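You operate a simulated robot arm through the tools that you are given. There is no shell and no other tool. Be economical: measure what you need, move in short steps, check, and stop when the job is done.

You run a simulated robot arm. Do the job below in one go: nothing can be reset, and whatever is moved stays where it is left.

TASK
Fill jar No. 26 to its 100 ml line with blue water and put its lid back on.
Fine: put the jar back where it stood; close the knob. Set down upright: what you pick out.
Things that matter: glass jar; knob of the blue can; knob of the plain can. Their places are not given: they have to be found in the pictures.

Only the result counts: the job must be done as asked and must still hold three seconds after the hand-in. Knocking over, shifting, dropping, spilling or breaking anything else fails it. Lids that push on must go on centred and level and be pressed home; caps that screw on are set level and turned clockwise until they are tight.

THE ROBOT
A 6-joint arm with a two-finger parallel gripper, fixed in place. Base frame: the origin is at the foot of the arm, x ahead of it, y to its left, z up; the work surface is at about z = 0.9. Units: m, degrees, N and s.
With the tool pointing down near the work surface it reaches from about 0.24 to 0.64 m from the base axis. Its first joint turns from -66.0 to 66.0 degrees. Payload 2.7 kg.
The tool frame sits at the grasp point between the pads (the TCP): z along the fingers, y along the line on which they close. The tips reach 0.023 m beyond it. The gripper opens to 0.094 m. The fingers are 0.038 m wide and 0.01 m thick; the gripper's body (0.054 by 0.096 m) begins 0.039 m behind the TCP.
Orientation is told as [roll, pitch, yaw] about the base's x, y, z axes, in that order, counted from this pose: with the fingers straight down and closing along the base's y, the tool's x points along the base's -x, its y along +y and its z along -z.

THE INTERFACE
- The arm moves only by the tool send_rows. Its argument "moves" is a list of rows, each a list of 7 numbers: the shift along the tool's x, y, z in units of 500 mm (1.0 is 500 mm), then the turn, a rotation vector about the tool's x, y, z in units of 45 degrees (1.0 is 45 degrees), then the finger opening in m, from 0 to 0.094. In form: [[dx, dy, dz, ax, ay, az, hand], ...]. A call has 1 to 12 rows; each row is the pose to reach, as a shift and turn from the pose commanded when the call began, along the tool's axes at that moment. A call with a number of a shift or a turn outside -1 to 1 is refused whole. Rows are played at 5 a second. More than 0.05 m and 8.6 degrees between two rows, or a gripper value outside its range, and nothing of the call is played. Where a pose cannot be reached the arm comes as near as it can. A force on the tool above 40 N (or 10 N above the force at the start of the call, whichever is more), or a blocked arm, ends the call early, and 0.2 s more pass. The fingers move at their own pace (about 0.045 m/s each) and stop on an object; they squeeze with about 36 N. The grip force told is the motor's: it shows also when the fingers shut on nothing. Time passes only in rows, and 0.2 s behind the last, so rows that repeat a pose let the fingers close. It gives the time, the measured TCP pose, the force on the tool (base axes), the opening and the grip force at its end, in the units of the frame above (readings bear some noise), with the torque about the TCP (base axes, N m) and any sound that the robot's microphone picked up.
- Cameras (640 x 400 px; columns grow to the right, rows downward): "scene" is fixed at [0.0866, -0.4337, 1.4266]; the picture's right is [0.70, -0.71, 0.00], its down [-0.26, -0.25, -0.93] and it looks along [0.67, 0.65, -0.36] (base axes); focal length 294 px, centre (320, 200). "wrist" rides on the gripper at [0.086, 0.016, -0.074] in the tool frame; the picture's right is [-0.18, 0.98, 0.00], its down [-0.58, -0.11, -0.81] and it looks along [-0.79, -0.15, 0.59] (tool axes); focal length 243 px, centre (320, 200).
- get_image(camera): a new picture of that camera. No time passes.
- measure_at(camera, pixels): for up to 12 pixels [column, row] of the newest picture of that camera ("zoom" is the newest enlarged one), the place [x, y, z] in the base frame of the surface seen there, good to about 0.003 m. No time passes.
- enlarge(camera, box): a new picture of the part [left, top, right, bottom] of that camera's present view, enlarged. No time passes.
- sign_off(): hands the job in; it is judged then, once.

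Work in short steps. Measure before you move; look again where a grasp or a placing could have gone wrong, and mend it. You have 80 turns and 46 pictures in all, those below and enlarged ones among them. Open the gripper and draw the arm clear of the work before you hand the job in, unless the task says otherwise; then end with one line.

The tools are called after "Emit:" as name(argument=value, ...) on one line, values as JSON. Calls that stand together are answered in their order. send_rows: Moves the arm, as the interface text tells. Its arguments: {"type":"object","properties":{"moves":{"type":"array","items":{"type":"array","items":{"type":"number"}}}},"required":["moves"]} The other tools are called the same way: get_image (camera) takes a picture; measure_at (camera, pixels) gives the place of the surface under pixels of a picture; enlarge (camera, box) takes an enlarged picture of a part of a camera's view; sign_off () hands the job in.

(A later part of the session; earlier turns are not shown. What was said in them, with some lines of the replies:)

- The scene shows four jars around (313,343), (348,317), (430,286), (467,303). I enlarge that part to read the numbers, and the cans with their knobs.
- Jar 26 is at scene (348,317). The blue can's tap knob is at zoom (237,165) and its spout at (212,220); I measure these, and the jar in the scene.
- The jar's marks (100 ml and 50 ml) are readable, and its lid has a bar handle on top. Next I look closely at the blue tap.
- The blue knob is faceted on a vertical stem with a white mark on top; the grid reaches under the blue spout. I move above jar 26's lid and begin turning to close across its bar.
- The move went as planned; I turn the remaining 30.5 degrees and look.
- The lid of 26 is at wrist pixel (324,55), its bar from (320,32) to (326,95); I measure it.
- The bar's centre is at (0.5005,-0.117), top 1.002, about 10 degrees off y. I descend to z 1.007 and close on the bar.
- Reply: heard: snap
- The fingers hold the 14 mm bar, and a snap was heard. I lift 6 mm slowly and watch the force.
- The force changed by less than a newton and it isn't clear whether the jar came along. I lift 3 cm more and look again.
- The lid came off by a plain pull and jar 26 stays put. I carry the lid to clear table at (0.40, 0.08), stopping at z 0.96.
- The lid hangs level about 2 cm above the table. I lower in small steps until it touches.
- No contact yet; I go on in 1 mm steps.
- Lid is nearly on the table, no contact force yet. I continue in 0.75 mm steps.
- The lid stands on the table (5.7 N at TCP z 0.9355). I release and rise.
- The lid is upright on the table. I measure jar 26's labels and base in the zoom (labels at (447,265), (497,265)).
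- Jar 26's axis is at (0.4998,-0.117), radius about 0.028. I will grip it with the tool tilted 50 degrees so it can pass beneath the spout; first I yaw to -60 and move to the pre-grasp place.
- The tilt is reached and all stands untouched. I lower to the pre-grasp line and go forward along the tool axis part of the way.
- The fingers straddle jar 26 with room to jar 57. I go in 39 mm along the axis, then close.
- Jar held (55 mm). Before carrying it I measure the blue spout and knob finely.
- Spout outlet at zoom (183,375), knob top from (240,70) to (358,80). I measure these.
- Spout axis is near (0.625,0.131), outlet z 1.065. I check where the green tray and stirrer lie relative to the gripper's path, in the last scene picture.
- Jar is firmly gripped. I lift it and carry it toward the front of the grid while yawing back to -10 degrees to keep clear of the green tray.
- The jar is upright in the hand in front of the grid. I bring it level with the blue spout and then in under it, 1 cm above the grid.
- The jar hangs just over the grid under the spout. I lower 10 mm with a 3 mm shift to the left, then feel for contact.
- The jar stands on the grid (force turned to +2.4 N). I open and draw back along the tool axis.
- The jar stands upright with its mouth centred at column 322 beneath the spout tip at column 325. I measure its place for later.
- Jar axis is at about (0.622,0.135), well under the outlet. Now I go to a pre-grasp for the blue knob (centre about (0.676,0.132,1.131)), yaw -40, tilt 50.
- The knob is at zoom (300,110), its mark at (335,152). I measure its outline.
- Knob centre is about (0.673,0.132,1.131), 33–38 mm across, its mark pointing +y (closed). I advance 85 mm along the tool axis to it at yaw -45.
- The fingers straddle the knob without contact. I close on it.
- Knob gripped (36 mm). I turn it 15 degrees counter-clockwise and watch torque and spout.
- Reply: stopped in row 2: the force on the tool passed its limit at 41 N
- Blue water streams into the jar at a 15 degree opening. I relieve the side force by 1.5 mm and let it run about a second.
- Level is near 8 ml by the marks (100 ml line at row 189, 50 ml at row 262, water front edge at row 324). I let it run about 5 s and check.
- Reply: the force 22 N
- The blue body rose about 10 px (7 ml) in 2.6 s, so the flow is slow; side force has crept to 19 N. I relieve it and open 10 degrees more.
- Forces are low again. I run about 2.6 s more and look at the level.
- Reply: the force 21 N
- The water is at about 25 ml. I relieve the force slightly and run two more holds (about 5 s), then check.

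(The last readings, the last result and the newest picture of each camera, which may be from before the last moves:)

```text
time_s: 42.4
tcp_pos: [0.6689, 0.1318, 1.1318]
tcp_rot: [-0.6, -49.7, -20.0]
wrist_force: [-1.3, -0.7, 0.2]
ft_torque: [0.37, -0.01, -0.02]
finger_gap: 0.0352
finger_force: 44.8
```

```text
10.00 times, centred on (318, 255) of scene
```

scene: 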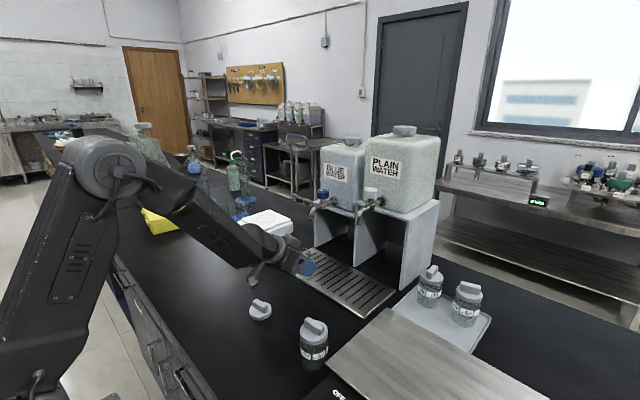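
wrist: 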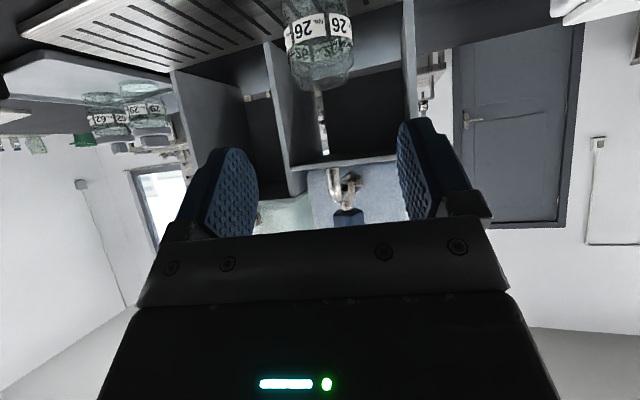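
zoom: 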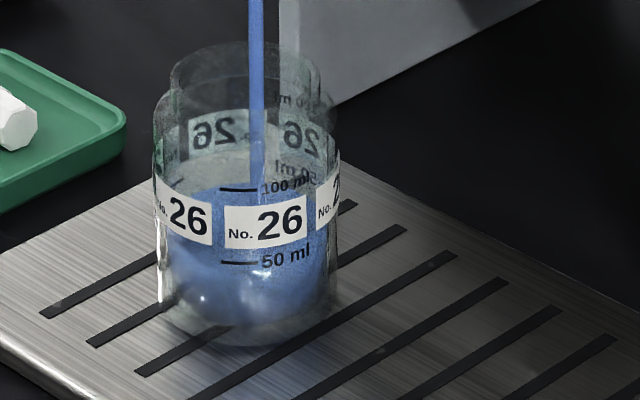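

Using the back-wall marks (50 ml at row 170, 100 ml at row 100), the surface's back edge at row ~183 gives about 41 ml; flow about 3.2 ml/s. I run five holds (13 s, to about 82 ml) and look.

Emit:
send_rows(moves=[[0, 0, 0, 0, 0, 0, 0.02], [0, 0, 0, 0, 0, 0, 0.02], [0, 0, 0, 0, 0, 0, 0.02], [0, 0, 0, 0, 0, 0, 0.02], [0, 0, 0, 0, 0, 0, 0.02], [0, 0, 0, 0, 0, 0, 0.02], [0, 0, 0, 0, 0, 0, 0.02], [0, 0, 0, 0, 0, 0, 0.02], [0, 0, 0, 0, 0, 0, 0.02], [0, 0, 0, 0, 0, 0, 0.02], [0, 0, 0, 0, 0, 0, 0.02], [0, 0, 0, 0, 0, 0, 0.02]])

Emit:
send_rows(moves=[[0, 0, 0, 0, 0, 0, 0.02], [0, 0, 0, 0, 0, 0, 0.02], [0, 0, 0, 0, 0, 0, 0.02], [0, 0, 0, 0, 0, 0, 0.02], [0, 0, 0, 0, 0, 0, 0.02], [0, 0, 0, 0, 0, 0, 0.02], [0, 0, 0, 0, 0, 0, 0.02], [0, 0, 0, 0, 0, 0, 0.02], [0, 0, 0, 0, 0, 0, 0.02], [0, 0, 0, 0, 0, 0, 0.02], [0, 0, 0, 0, 0, 0, 0.02], [0, 0, 0, 0, 0, 0, 0.02]])

Emit:
send_rows(moves=[[0, 0, 0, 0, 0, 0, 0.02], [0, 0, 0, 0, 0, 0, 0.02], [0, 0, 0, 0, 0, 0, 0.02], [0, 0, 0, 0, 0, 0, 0.02], [0, 0, 0, 0, 0, 0, 0.02], [0, 0, 0, 0, 0, 0, 0.02], [0, 0, 0, 0, 0, 0, 0.02], [0, 0, 0, 0, 0, 0, 0.02], [0, 0, 0, 0, 0, 0, 0.02], [0, 0, 0, 0, 0, 0, 0.02], [0, 0, 0, 0, 0, 0, 0.02], [0, 0, 0, 0, 0, 0, 0.02]])

Emit:
enlarge(camera="scene", box=[298, 235, 338, 275])

```text
time_s: 45.0
tcp_pos: [0.6685, 0.1308, 1.1319]
tcp_rot: [-0.6, -49.6, -20.0]
wrist_force: [-1.6, -1.2, 0.8]
ft_torque: [0.26, -0.13, 0.01]
finger_gap: 0.0353
finger_force: 45.1
```

```text
time_s: 47.6
tcp_pos: [0.6681, 0.1305, 1.1325]
tcp_rot: [-0.6, -49.7, -19.9]
wrist_force: [-1.9, -1.5, 0.8]
ft_torque: [0.3, -0.12, 0.05]
finger_gap: 0.0352
finger_force: 44.8
```

```text
time_s: 50.2
tcp_pos: [0.6696, 0.1299, 1.1322]
tcp_rot: [-0.6, -49.6, -20.0]
wrist_force: [-1.5, -0.7, 0.6]
ft_torque: [0.31, -0.1, 0.01]
finger_gap: 0.0355
finger_force: 45.0
```

```text
10.00 times, centred on (318, 255) of scene
```

zoom: 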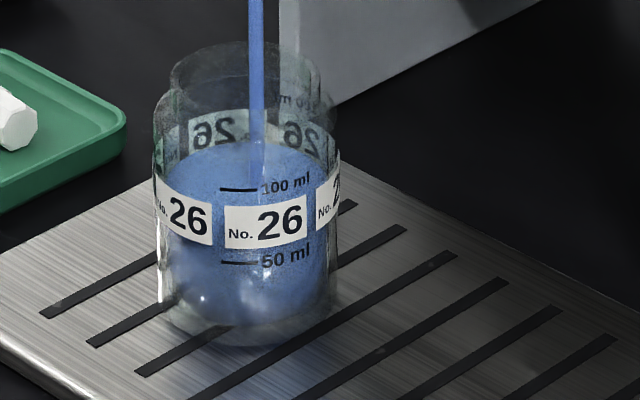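

Back edge is at row ~143: about 68 ml, 3.6 ml/s. I run 5.2 s more and look.

Emit:
send_rows(moves=[[0, 0, 0, 0, 0, 0, 0.02], [0, 0, 0, 0, 0, 0, 0.02], [0, 0, 0, 0, 0, 0, 0.02], [0, 0, 0, 0, 0, 0, 0.02], [0, 0, 0, 0, 0, 0, 0.02], [0, 0, 0, 0, 0, 0, 0.02], [0, 0, 0, 0, 0, 0, 0.02], [0, 0, 0, 0, 0, 0, 0.02], [0, 0, 0, 0, 0, 0, 0.02], [0, 0, 0, 0, 0, 0, 0.02], [0, 0, 0, 0, 0, 0, 0.02], [0, 0, 0, 0, 0, 0, 0.02]])

Emit:
send_rows(moves=[[0, 0, 0, 0, 0, 0, 0.02], [0, 0, 0, 0, 0, 0, 0.02], [0, 0, 0, 0, 0, 0, 0.02], [0, 0, 0, 0, 0, 0, 0.02], [0, 0, 0, 0, 0, 0, 0.02], [0, 0, 0, 0, 0, 0, 0.02], [0, 0, 0, 0, 0, 0, 0.02], [0, 0, 0, 0, 0, 0, 0.02], [0, 0, 0, 0, 0, 0, 0.02], [0, 0, 0, 0, 0, 0, 0.02], [0, 0, 0, 0, 0, 0, 0.02], [0, 0, 0, 0, 0, 0, 0.02]])

Emit:
enlarge(camera="scene", box=[298, 235, 338, 275])

```text
time_s: 52.8
tcp_pos: [0.6696, 0.1311, 1.1324]
tcp_rot: [-0.6, -49.7, -20.0]
wrist_force: [-1.6, -0.1, -0.1]
ft_torque: [0.29, -0.11, 0.02]
finger_gap: 0.0354
finger_force: 45.0
```

```text
time_s: 55.4
tcp_pos: [0.6695, 0.1309, 1.1324]
tcp_rot: [-0.5, -49.7, -20.0]
wrist_force: [-2.1, -0.6, 1.1]
ft_torque: [0.26, -0.11, 0.03]
finger_gap: 0.0355
finger_force: 45.0
```

```text
10.00 times, centred on (318, 255) of scene
```

zoom: 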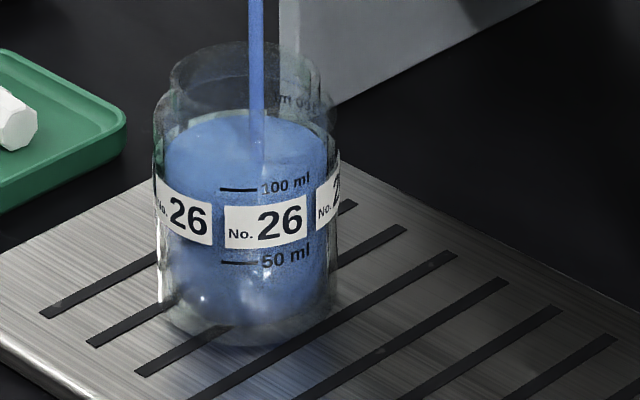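

Back edge at row ~115: about 92 ml. I enlarge more to see the surface against the 100 ml mark before closing.

Emit:
enlarge(camera="scene", box=[306, 241, 330, 256])

```text
16.00 times, centred on (318, 248) of scene
```

zoom: 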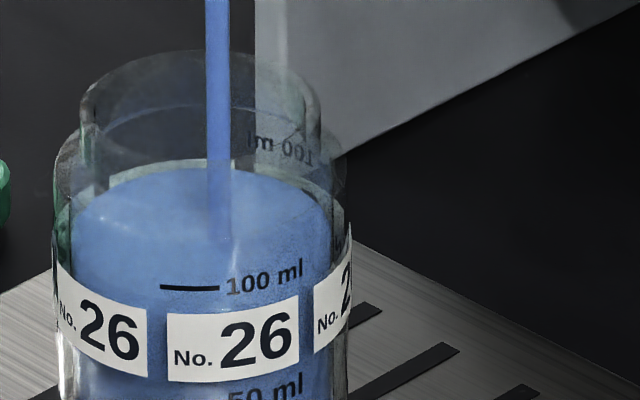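

Surface centre sits about 22 px (≈9 ml) below the 100 ml ring at 16x. I let it run 1.8 s more, then turn the knob back 25 degrees clockwise.

Emit:
send_rows(moves=[[0, 0, 0, 0, 0, 0, 0.02], [0, 0, 0, 0, 0, 0, 0.02], [0, 0, 0, 0, 0, 0, 0.02], [0, 0, 0, 0, 0, 0, 0.02], [0, 0, 0, 0, 0, 0, 0.02], [0, 0, 0, 0, 0, 0, 0.02], [0, 0, 0, 0, 0, 0, 0.02], [0, 0, 0, 0, 0, 0, 0.02]])

Emit:
send_rows(moves=[[0.0001, 0.0008, -0.0001, 0.119, 0, 0.1, 0.02], [0.0002, 0.0015, -0.0003, 0.238, 0, 0.2, 0.02], [0.0004, 0.0025, -0.0005, 0.357, 0, 0.3, 0.02], [0.0005, 0.003, -0.0006, 0.4256, 0, 0.357, 0.02]])

Emit:
enlarge(camera="scene", box=[298, 235, 338, 260])

```text
time_s: 57.2
tcp_pos: [0.669, 0.132, 1.1318]
tcp_rot: [-0.6, -49.7, -20.0]
wrist_force: [-1.6, -0.8, -0.1]
ft_torque: [0.29, -0.12, 0.04]
finger_gap: 0.035
finger_force: 45.0
```

```text
time_s: 58.2
tcp_pos: [0.6696, 0.1316, 1.1319]
tcp_rot: [-0.3, -50.2, -45.0]
wrist_force: [25.6, 2.6, 3.8]
ft_torque: [0.47, -0.16, 0.57]
finger_gap: 0.0354
finger_force: 44.6
```

```text
16.00 times, centred on (318, 248) of scene
```

zoom: 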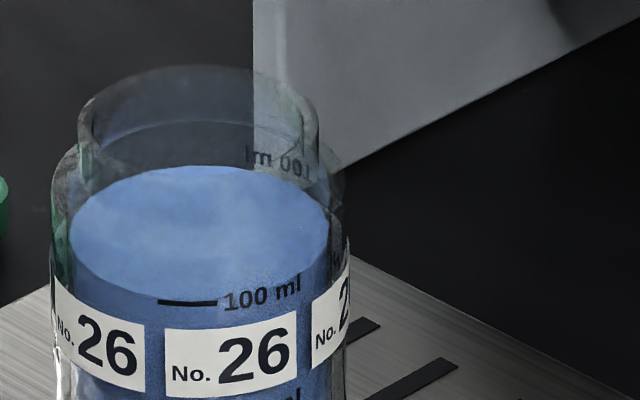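

The stream has stopped; the surface's front edge lies at the 100 ml mark. I release the knob and draw back along the tool axis.

Emit:
send_rows(moves=[[0, 0, 0, 0, 0, 0, 0.065], [0, 0, 0, 0, 0, 0, 0.065], [0, 0, 0, 0, 0, 0, 0.065], [0, 0, -0.08, 0, 0, 0, 0.07], [0, 0, -0.16, 0, 0, 0, 0.078], [0, 0, -0.24, 0, 0, 0, 0.078]])

Emit:
enlarge(camera="scene", box=[285, 180, 365, 272])

```text
time_s: 59.6
tcp_pos: [0.6015, 0.1985, 1.2068]
tcp_rot: [-0.9, -49.8, -44.8]
wrist_force: [-0.8, 0.7, -0.3]
ft_torque: [-0.04, 0.01, 0.03]
finger_gap: 0.0779
finger_force: 0.1
out of reach, approached as far as the arm can: row 6
```

```text
4.35 times, centred on (325, 226) of scene
```

zoom: 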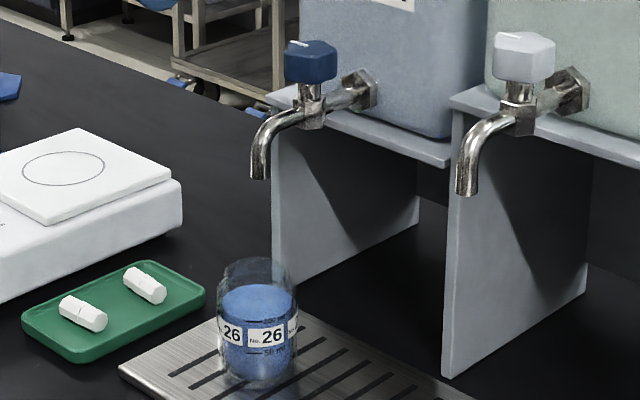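

The knob is back at its closed mark (same as the plain one) and no water runs. I return to the jar's pull-back pose at yaw -10.

Emit:
send_rows(moves=[[0.0558, -0.0396, 0.0268, -0.119, 0, -0.1, 0.078], [0.1116, -0.0792, 0.0536, -0.238, 0, -0.2, 0.078], [0.1674, -0.1188, 0.0804, -0.358, 0, -0.3, 0.078], [0.2232, -0.1584, 0.1072, -0.477, 0, -0.4, 0.078], [0.279, -0.198, 0.134, -0.596, 0, -0.5, 0.078], [0.279, -0.198, 0.134, -0.596, 0, -0.5, 0.078]])

```text
time_s: 61.0
tcp_pos: [0.5025, 0.1554, 1.0571]
tcp_rot: [-0.4, -49.7, -10.0]
wrist_force: [0.0, -0.2, 0.3]
ft_torque: [-0.03, 0.02, 0.03]
finger_gap: 0.0781
finger_force: 0.1
```

Aligned with the earlier withdrawal line; I advance 153 mm to the jar and close.

Emit:
send_rows(moves=[[-0.0008, -0.0001, 0.08, 0, 0, 0, 0.078], [-0.0018, -0.0003, 0.16, 0, 0, 0, 0.078], [-0.0028, -0.0005, 0.23, 0, 0, 0, 0.078], [-0.0036, -0.0006, 0.28, 0, 0, 0, 0.078], [-0.0036, -0.0006, 0.3066, 0, 0, 0, 0.078]])

Emit:
send_rows(moves=[[0, 0, 0, 0, 0, 0, 0.06], [0, 0, 0, 0, 0, 0, 0.03], [0, 0, 0, 0, 0, 0, 0.03], [0, 0, 0, 0, 0, 0, 0.03]])

```text
time_s: 62.2
tcp_pos: [0.6183, 0.1327, 0.9598]
tcp_rot: [-0.5, -49.5, -10.0]
wrist_force: [0.3, -0.2, -0.2]
ft_torque: [0.0, -0.01, 0.01]
finger_gap: 0.0781
finger_force: 0.1
```

```text
time_s: 63.2
tcp_pos: [0.6188, 0.1315, 0.9599]
tcp_rot: [-0.5, -49.6, -10.1]
wrist_force: [-0.5, 1.2, -0.4]
ft_torque: [0.13, -0.05, -0.03]
finger_gap: 0.0554
finger_force: 36.3
```

The jar is gripped again at the same height. I lift it 12 mm, draw it slowly out from under the spout, then raise it.

Emit:
send_rows(moves=[[-0.0092, 0, -0.0077, 0, 0, 0, 0.03], [-0.0184, 0, -0.0154, 0, 0, 0, 0.03], [0.0069, -0.007, -0.0456, 0, 0, 0, 0.03], [0.0322, -0.0139, -0.0758, 0, 0, 0, 0.03], [0.0576, -0.0209, -0.106, 0, 0, 0, 0.03], [0.0829, -0.0278, -0.1361, 0, 0, 0, 0.03], [0.0614, -0.0278, -0.154, 0, 0, 0, 0.03], [0.04, -0.0278, -0.172, 0, 0, 0, 0.03], [0.04, -0.0278, -0.172, 0, 0, 0, 0.03]])

Emit:
get_image(camera="scene")

```text
time_s: 65.2
tcp_pos: [0.54, 0.1321, 1.001]
tcp_rot: [-0.5, -49.6, -9.9]
wrist_force: [0.2, -0.2, -2.4]
ft_torque: [0.01, 0.04, -0.02]
finger_gap: 0.0554
finger_force: 36.2
```

```text
8 pictures are left
```

scene: 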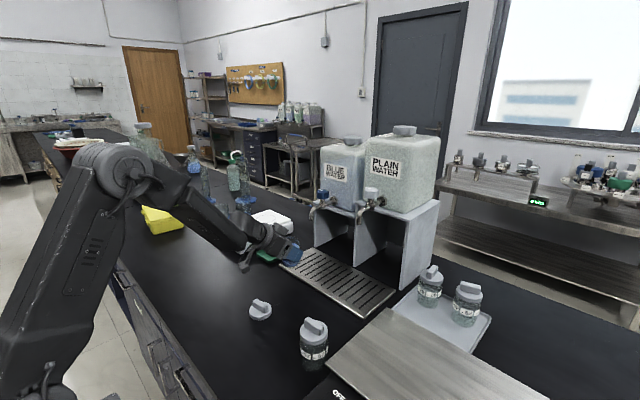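

The filled jar is clear and upright. I carry it slowly back over its home place, turning to yaw -60 in the first part.

Emit:
send_rows(moves=[[0, -0.0415, 0, 0.121, 0, 0.103, 0.03], [0, -0.083, 0, 0.242, 0, 0.206, 0.03], [0, -0.1246, 0, 0.363, 0, 0.309, 0.03], [0, -0.166, 0, 0.484, 0, 0.411, 0.03], [0, -0.2077, 0, 0.604, 0, 0.514, 0.03], [0, -0.249, 0, 0.725, 0, 0.617, 0.03], [0, -0.291, 0, 0.846, 0, 0.72, 0.03], [0, -0.333, 0, 0.846, 0, 0.72, 0.03], [0, -0.374, 0, 0.846, 0, 0.72, 0.03], [0, -0.4155, 0, 0.846, 0, 0.72, 0.03], [0, -0.457, 0, 0.846, 0, 0.72, 0.03], [-0.0006, -0.4986, 0.0006, 0.846, 0, 0.72, 0.03]])

Emit:
enlarge(camera="scene", box=[280, 240, 400, 350])

```text
time_s: 67.8
tcp_pos: [0.494, -0.1123, 1.0023]
tcp_rot: [-0.4, -49.8, -60.2]
wrist_force: [0.5, 1.2, -3.0]
ft_torque: [0.03, 0.03, -0.01]
finger_gap: 0.0556
finger_force: 35.9
```

```text
3.64 times, centred on (340, 295) of scene
```

zoom: 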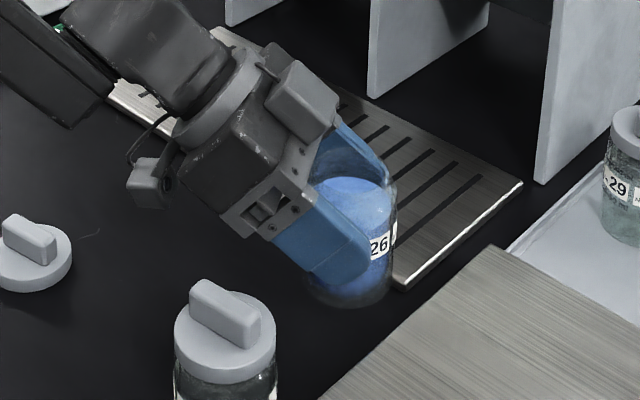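

Jar is upright above its place. I shift 3 mm and lower to 3 mm above contact, then feel down.

Emit:
send_rows(moves=[[0.018, 0.002, 0.017, 0, 0, 0, 0.03], [0.036, 0.004, 0.034, 0, 0, 0, 0.03], [0.055, 0.004, 0.051, 0, 0, 0, 0.03], [0.0723, 0.004, 0.067, 0, 0, 0, 0.03], [0.0723, 0.004, 0.067, 0, 0, 0, 0.03]])

Emit:
send_rows(moves=[[0.0015, 0, 0.0013, 0, 0, 0, 0.03], [0.003, 0, 0.0026, 0, 0, 0, 0.03], [0.0035, 0, 0.003, 0, 0, 0, 0.03]])

```text
time_s: 69.0
tcp_pos: [0.4977, -0.1128, 0.9537]
tcp_rot: [-0.2, -49.9, -60.2]
wrist_force: [-0.5, 0.1, -2.3]
ft_torque: [0.0, 0.0, 0.0]
finger_gap: 0.0553
finger_force: 35.9
```

```text
time_s: 69.8
tcp_pos: [0.4969, -0.1135, 0.9506]
tcp_rot: [-0.3, -49.9, -60.1]
wrist_force: [0.4, 0.4, -1.3]
ft_torque: [0.04, 0.03, -0.02]
finger_gap: 0.0555
finger_force: 36.1
```

No clear contact yet; I go another millimetre.

Emit:
send_rows(moves=[[0.001, 0, 0.0008, 0, 0, 0, 0.03], [0.002, 0, 0.0016, 0, 0, 0, 0.03], [0.002, 0, 0.0016, 0, 0, 0, 0.03]])

```text
time_s: 70.6
tcp_pos: [0.4973, -0.1133, 0.9506]
tcp_rot: [-0.2, -50.1, -60.3]
wrist_force: [-1.5, -2.5, 6.7]
ft_torque: [0.11, 0.09, 0.04]
finger_gap: 0.0557
finger_force: 36.0
```

The jar stands (6.7 N). I open and draw back along the tool axis.

Emit:
send_rows(moves=[[0, 0, 0, 0, 0, 0, 0.08], [0, 0, 0, 0, 0, 0, 0.08], [0, 0, 0, 0, 0, 0, 0.08], [0, 0, -0.05, 0, 0, 0, 0.08], [0, 0, -0.12, 0, 0, 0, 0.08], [0, 0, -0.2, 0, 0, 0, 0.08], [-0.06, 0, -0.26, 0, 0, 0, 0.08], [-0.14, 0, -0.3, 0, 0, 0, 0.08]])

Emit:
enlarge(camera="scene", box=[230, 270, 390, 350])

```text
time_s: 72.4
tcp_pos: [0.4629, -0.0525, 1.1005]
tcp_rot: [-0.5, -49.7, -60.1]
wrist_force: [0.5, -0.9, 0.2]
ft_torque: [0.02, -0.01, 0.02]
finger_gap: 0.0798
finger_force: 0.0
```

```text
4.00 times, centred on (310, 310) of scene
```

zoom: 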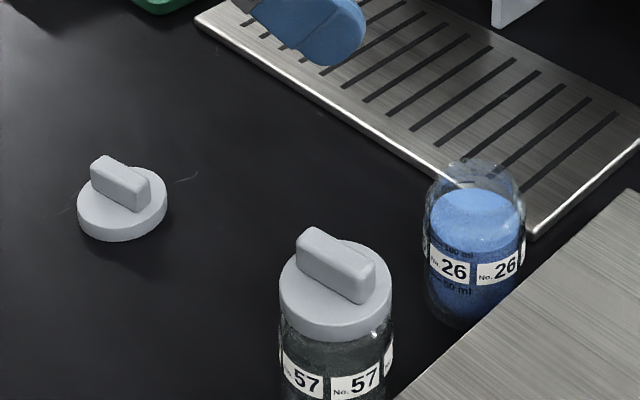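

The jar stands upright within about 1 mm of its first place. I measure its label for the lid's centring.

Emit:
measure_at(camera="zoom", pixels=[[433, 255], [437, 262], [453, 270], [487, 273], [500, 266], [515, 260], [448, 195], [500, 195], [524, 250], [122, 165], [122, 190]])

```text
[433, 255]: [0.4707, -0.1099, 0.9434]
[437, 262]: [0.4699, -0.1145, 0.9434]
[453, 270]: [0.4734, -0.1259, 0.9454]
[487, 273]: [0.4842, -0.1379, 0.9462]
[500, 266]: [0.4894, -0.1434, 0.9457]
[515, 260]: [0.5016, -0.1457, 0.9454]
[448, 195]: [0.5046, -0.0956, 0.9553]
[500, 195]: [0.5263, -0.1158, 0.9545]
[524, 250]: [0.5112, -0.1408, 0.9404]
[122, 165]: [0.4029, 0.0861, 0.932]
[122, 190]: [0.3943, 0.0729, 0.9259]
```

Jar axis is now about (0.4987,-0.1177), some 1 mm off the start. I bring the tool upright again.

Emit:
send_rows(moves=[[0, 0, 0, 0, 0.17, 0, 0.06], [0, 0, 0, 0, 0.34, 0, 0.06], [0, 0, 0, 0, 0.51, 0, 0.06], [0, 0, 0, 0, 0.68, 0, 0.06], [0, 0, 0, 0, 0.85, 0, 0.06], [0, 0, 0, 0, 1.0, 0, 0.06]])

Emit:
send_rows(moves=[[0, 0, 0, 0, 0.104, 0, 0.06], [0, 0, 0, 0, 0.104, 0, 0.06]])

```text
time_s: 73.8
tcp_pos: [0.4629, -0.053, 1.0997]
tcp_rot: [-0.1, -4.7, -60.4]
wrist_force: [-1.2, 0.6, 1.2]
ft_torque: [0.01, 0.0, -0.05]
finger_gap: 0.0601
finger_force: 0.1
```

```text
time_s: 74.4
tcp_pos: [0.4636, -0.0526, 1.0995]
tcp_rot: [-0.2, -0.1, -60.5]
wrist_force: [0.5, 0.0, 0.7]
ft_torque: [-0.01, -0.02, 0.01]
finger_gap: 0.0599
finger_force: 0.0
```

Tool is vertical. I move over the lid, yaw back to -80.3, at z 1.02.

Emit:
send_rows(moves=[[0.0737, 0.0052, 0.02, 0, 0, 0.11, 0.05], [0.1473, 0.0104, 0.05, 0, 0, 0.22, 0.05], [0.221, 0.0155, 0.1, 0, 0, 0.33, 0.05], [0.2946, 0.0207, 0.16, 0, 0, 0.44, 0.05], [0.2946, 0.0207, 0.16, 0, 0, 0.44, 0.05]])

```text
time_s: 75.6
tcp_pos: [0.3984, 0.0818, 1.019]
tcp_rot: [-0.1, -0.2, -80.3]
wrist_force: [0.2, -0.5, 0.2]
ft_torque: [-0.02, 0.02, -0.01]
finger_gap: 0.0498
finger_force: 0.2
```

I descend to the lid's bar at z 0.9365 and close.

Emit:
send_rows(moves=[[-0.001, 0.001, 0.06, 0, 0, 0, 0.05], [-0.001, 0.001, 0.12, 0, 0, 0, 0.05], [-0.001, 0.001, 0.165, 0, 0, 0, 0.05], [-0.001, 0.001, 0.165, 0, 0, 0, 0.05]])

Emit:
send_rows(moves=[[0, 0, 0, 0, 0, 0, 0.03], [0, 0, 0, 0, 0, 0, 0.0], [0, 0, 0, 0, 0, 0, 0.0], [0, 0, 0, 0, 0, 0, 0.0]])

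```text
time_s: 76.6
tcp_pos: [0.401, 0.0808, 0.9361]
tcp_rot: [-0.1, -0.2, -80.3]
wrist_force: [0.0, 0.2, -0.3]
ft_torque: [0.01, -0.03, 0.03]
finger_gap: 0.0501
finger_force: 0.0
```

```text
time_s: 77.6
tcp_pos: [0.4009, 0.0787, 0.9373]
tcp_rot: [-0.2, -0.1, -80.3]
wrist_force: [-0.6, 0.4, 0.6]
ft_torque: [0.0, 0.0, -0.03]
finger_gap: 0.0132
finger_force: 36.0
```

Lid gripped (13 mm bar). I lift it and carry it above jar 26.

Emit:
send_rows(moves=[[0, 0, -0.08, 0, 0, 0, 0], [0, 0, -0.16, 0, 0, 0, 0], [0, 0, -0.22, 0, 0, 0, 0], [-0.085, 0.0257, -0.22, 0, 0, 0, 0], [-0.171, 0.0515, -0.22, 0, 0, 0, 0], [-0.256, 0.0772, -0.22, 0, 0, 0, 0], [-0.341, 0.103, -0.22, 0, 0, 0, 0], [-0.4267, 0.1287, -0.22, 0, 0, 0, 0], [-0.4267, 0.1287, -0.22, 0, 0, 0, 0]])

Emit:
enlarge(camera="scene", box=[310, 265, 390, 345])

```text
time_s: 79.6
tcp_pos: [0.5001, -0.1223, 1.0489]
tcp_rot: [-0.1, -0.3, -80.1]
wrist_force: [-1.1, 0.4, -0.2]
ft_torque: [0.03, 0.02, -0.01]
finger_gap: 0.0134
finger_force: 35.8
```

```text
5.00 times, centred on (350, 305) of scene
```

zoom: 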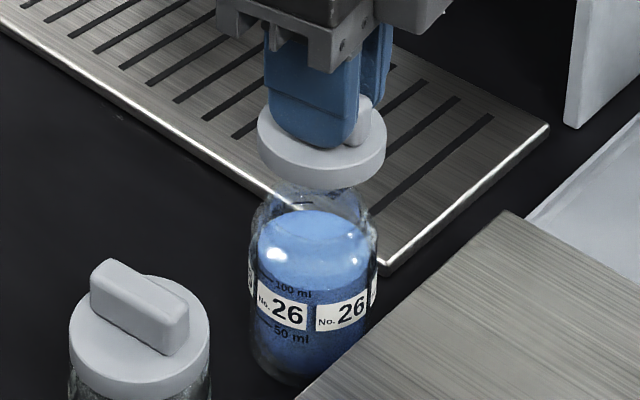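

Lid centre (col 321) and jar centre (col 314.5) agree once perspective (≈7 px) is counted. I measure lid side and jar label for the other direction.

Emit:
measure_at(camera="zoom", pixels=[[264, 150], [280, 167], [300, 174], [320, 176], [340, 175], [360, 168], [378, 152], [257, 290], [270, 305], [300, 318], [330, 320], [360, 300]])

Emit:
get_image(camera="wrist")

```text
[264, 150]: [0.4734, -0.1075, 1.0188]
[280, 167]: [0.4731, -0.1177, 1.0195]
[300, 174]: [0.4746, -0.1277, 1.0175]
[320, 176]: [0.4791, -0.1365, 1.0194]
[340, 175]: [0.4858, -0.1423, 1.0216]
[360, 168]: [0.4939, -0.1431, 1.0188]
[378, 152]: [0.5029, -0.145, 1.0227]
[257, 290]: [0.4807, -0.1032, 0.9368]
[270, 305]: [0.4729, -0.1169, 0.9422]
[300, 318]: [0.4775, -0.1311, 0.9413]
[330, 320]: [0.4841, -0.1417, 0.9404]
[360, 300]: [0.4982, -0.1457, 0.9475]
```

```text
4 pictures are left
```

wrist: 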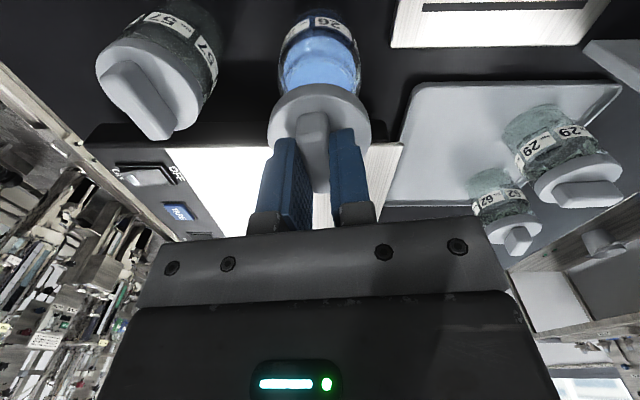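

Lid axis (0.499,-0.1185) and jar axis (0.4987,-0.1177) agree within a millimetre. I lower to z 1.017, then press down in 2 mm steps.

Emit:
send_rows(moves=[[0, 0, 0.02, 0, 0, 0, 0], [0, 0, 0.04, 0, 0, 0, 0], [0, 0, 0.06, 0, 0, 0, 0], [0, 0, 0.06, 0, 0, 0, 0]])

Emit:
send_rows(moves=[[0, 0, 0.004, 0, 0, 0, 0], [0, 0, 0.008, 0, 0, 0, 0], [0, 0, 0.012, 0, 0, 0, 0], [0, 0, 0.014, 0, 0, 0, 0]])

```text
time_s: 80.6
tcp_pos: [0.5002, -0.1212, 1.0173]
tcp_rot: [-0.1, -0.2, -80.3]
wrist_force: [-0.1, 0.4, -0.5]
ft_torque: [-0.03, -0.02, 0.0]
finger_gap: 0.0133
finger_force: 36.1
```

```text
time_s: 81.6
tcp_pos: [0.4999, -0.1187, 1.01]
tcp_rot: [-0.1, -0.1, -80.4]
wrist_force: [-0.1, 0.1, -0.7]
ft_torque: [-0.01, 0.01, 0.01]
finger_gap: 0.0134
finger_force: 35.8
```

No contact yet at z 1.010; I go on in 1 mm steps.

Emit:
send_rows(moves=[[0, 0, 0.002, 0, 0, 0, 0], [0, 0, 0.004, 0, 0, 0, 0], [0, 0, 0.006, 0, 0, 0, 0], [0, 0, 0.006, 0, 0, 0, 0]])

```text
time_s: 82.6
tcp_pos: [0.5011, -0.1194, 1.0071]
tcp_rot: [-0.2, -0.3, -80.3]
wrist_force: [0.2, 0.4, 0.3]
ft_torque: [0.03, -0.04, 0.01]
finger_gap: 0.0134
finger_force: 36.3
```

Emit:
send_rows(moves=[[0, 0, 0.001, 0, 0, 0, 0], [0, 0, 0.002, 0, 0, 0, 0], [0, 0, 0.003, 0, 0, 0, 0], [0, 0, 0.004, 0, 0, 0, 0], [0, 0, 0.004, 0, 0, 0, 0]])

```text
time_s: 83.8
tcp_pos: [0.4997, -0.1204, 1.0067]
tcp_rot: [0.1, -0.3, -80.2]
wrist_force: [-0.5, 1.8, 18.6]
ft_torque: [0.11, 0.02, 0.02]
finger_gap: 0.0133
finger_force: 36.6
```

Contact at 18.6 N. I press further, to under 40 N, listening for the snap.

Emit:
send_rows(moves=[[0, 0, 0.001, 0, 0, 0, 0], [0, 0, 0.002, 0, 0, 0, 0], [0, 0, 0.003, 0, 0, 0, 0], [0, 0, 0.003, 0, 0, 0, 0]])

```text
time_s: 84.8
tcp_pos: [0.5007, -0.1208, 1.0069]
tcp_rot: [0.3, -0.4, -80.2]
wrist_force: [-2.3, -0.1, 29.9]
ft_torque: [0.09, 0.09, 0.06]
finger_gap: 0.0136
finger_force: 36.1
```

30 N with no further travel; lid bottom is computed at 0.970, as at the start. I look.

Emit:
enlarge(camera="scene", box=[325, 280, 375, 340])

```text
6.67 times, centred on (350, 310) of scene
```

zoom: 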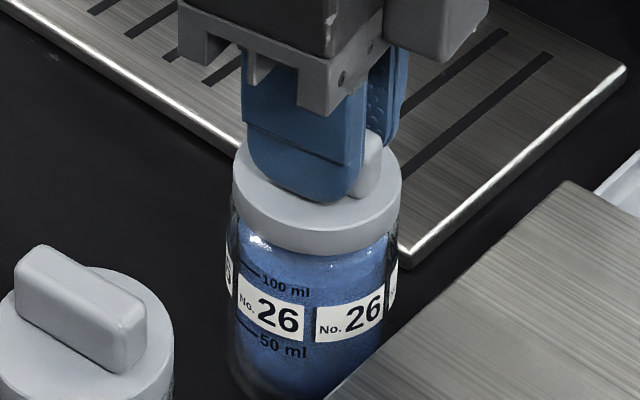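

The lid is level, maybe a millimetre high compared with the first picture. I press once more, up to the force limit.

Emit:
send_rows(moves=[[0, 0, 0.001, 0, 0, 0, 0], [0, 0, 0.002, 0, 0, 0, 0], [0, 0, 0.003, 0, 0, 0, 0], [0, 0, 0.004, 0, 0, 0, 0], [0, 0, 0.005, 0, 0, 0, 0], [0, 0, 0.006, 0, 0, 0, 0]])

```text
time_s: 86.0
tcp_pos: [0.5007, -0.1199, 1.0073]
tcp_rot: [0.6, -0.5, -80.3]
wrist_force: [-0.8, 0.1, 5.0]
ft_torque: [0.05, 0.06, 0.03]
finger_gap: 0.0132
finger_force: 35.8
stopped in row 6: the force on the tool passed its limit at 41 N (the readings are from after the stop); the commanded pose is now the measured one
```

It stopped at 41 N without a snap. I release the bar so the lid can centre itself, rise, close the fingers above, and then press on the bar's top.

Emit:
send_rows(moves=[[0, 0, 0, 0, 0, 0, 0.04], [0, 0, 0, 0, 0, 0, 0.04], [0, 0, -0.03, 0, 0, 0, 0.04], [0, 0, -0.06, 0, 0, 0, 0.04], [0, 0, -0.06, 0, 0, 0, 0.0], [0, 0, -0.06, 0, 0, 0, 0.0], [0, 0, -0.06, 0, 0, 0, 0.0]])

Emit:
enlarge(camera="scene", box=[320, 285, 376, 345])

```text
time_s: 87.6
tcp_pos: [0.501, -0.1193, 1.0358]
tcp_rot: [0.5, -0.4, -80.3]
wrist_force: [-0.2, -1.1, 0.9]
ft_torque: [-0.02, 0.03, -0.03]
finger_gap: 0.0
finger_force: 33.7
heard: snap
```

```text
6.67 times, centred on (348, 315) of scene
```

zoom: 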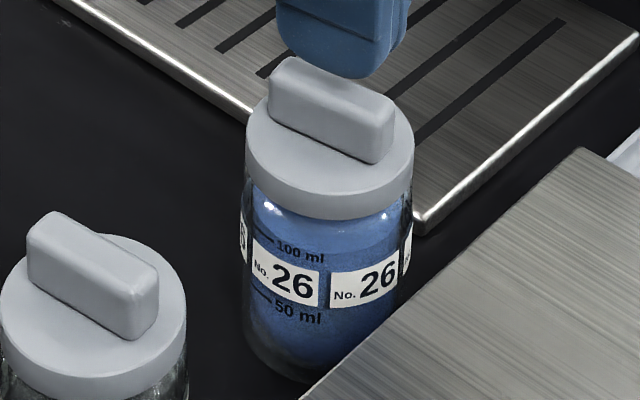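

The lid sits just as in the first picture (lid edge to label 63 px both times). I press the bar's top with closed fingers to be sure it is home.

Emit:
send_rows(moves=[[0, 0, 0.01, 0, 0, 0, 0], [0, 0, 0.018, 0, 0, 0, 0], [0, 0, 0.021, 0, 0, 0, 0], [0, 0, 0.024, 0, 0, 0, 0], [0, 0, 0.027, 0, 0, 0, 0], [0, 0, 0.03, 0, 0, 0, 0], [0, 0, 0.032, 0, 0, 0, 0]])

```text
time_s: 89.2
tcp_pos: [0.5022, -0.1198, 1.0241]
tcp_rot: [0.8, -0.6, -80.2]
wrist_force: [-7.9, 3.0, 35.6]
ft_torque: [0.48, 0.25, 0.08]
finger_gap: 0.0
finger_force: 35.7
```

Pressed with 36 N at bar top z 1.001, no travel: the lid is home. I rise straight up, open and draw clear.

Emit:
send_rows(moves=[[0, 0, -0.02, 0, 0, 0, 0], [0, 0, -0.08, 0, 0, 0, 0], [0, 0, -0.16, 0, 0, 0, 0.03], [0, 0, -0.24, 0, 0, 0, 0.06], [0.06, 0, -0.3, 0, 0, 0, 0.06], [0.14, 0, -0.34, 0, 0, 0, 0.06], [0.22, -0.04, -0.36, 0, 0, 0, 0.06], [0.3, -0.08, -0.36, 0, 0, 0, 0.06]])

Emit:
get_image(camera="scene")

```text
time_s: 91.0
tcp_pos: [0.4341, 0.0214, 1.1989]
tcp_rot: [0.4, -0.4, -80.3]
wrist_force: [-0.1, 0.0, -0.4]
ft_torque: [-0.01, 0.0, -0.01]
finger_gap: 0.0599
finger_force: 0.1
```

```text
1 pictures are left
```

scene: 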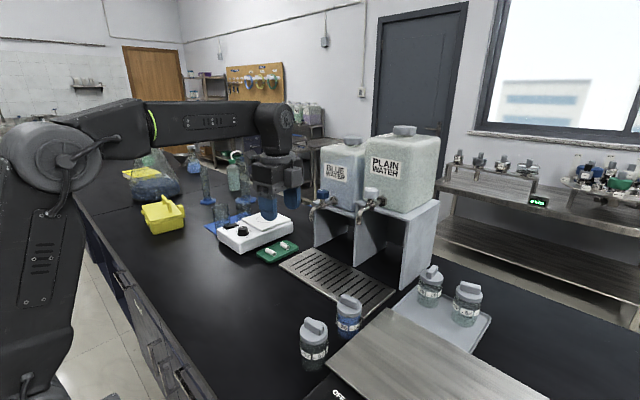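

The jar is filled, lidded and back in its place, the tap is closed, and everything else looks as it was at the start. I hand the job in.

Emit:
sign_off()

```text
The job is handed in.
```

Jar No. 26 is filled with blue water to about its 100 ml line (I read it as 97–99 ml). Its lid is pressed home, it stands within about 1 mm of where it stood, and the blue knob is closed.
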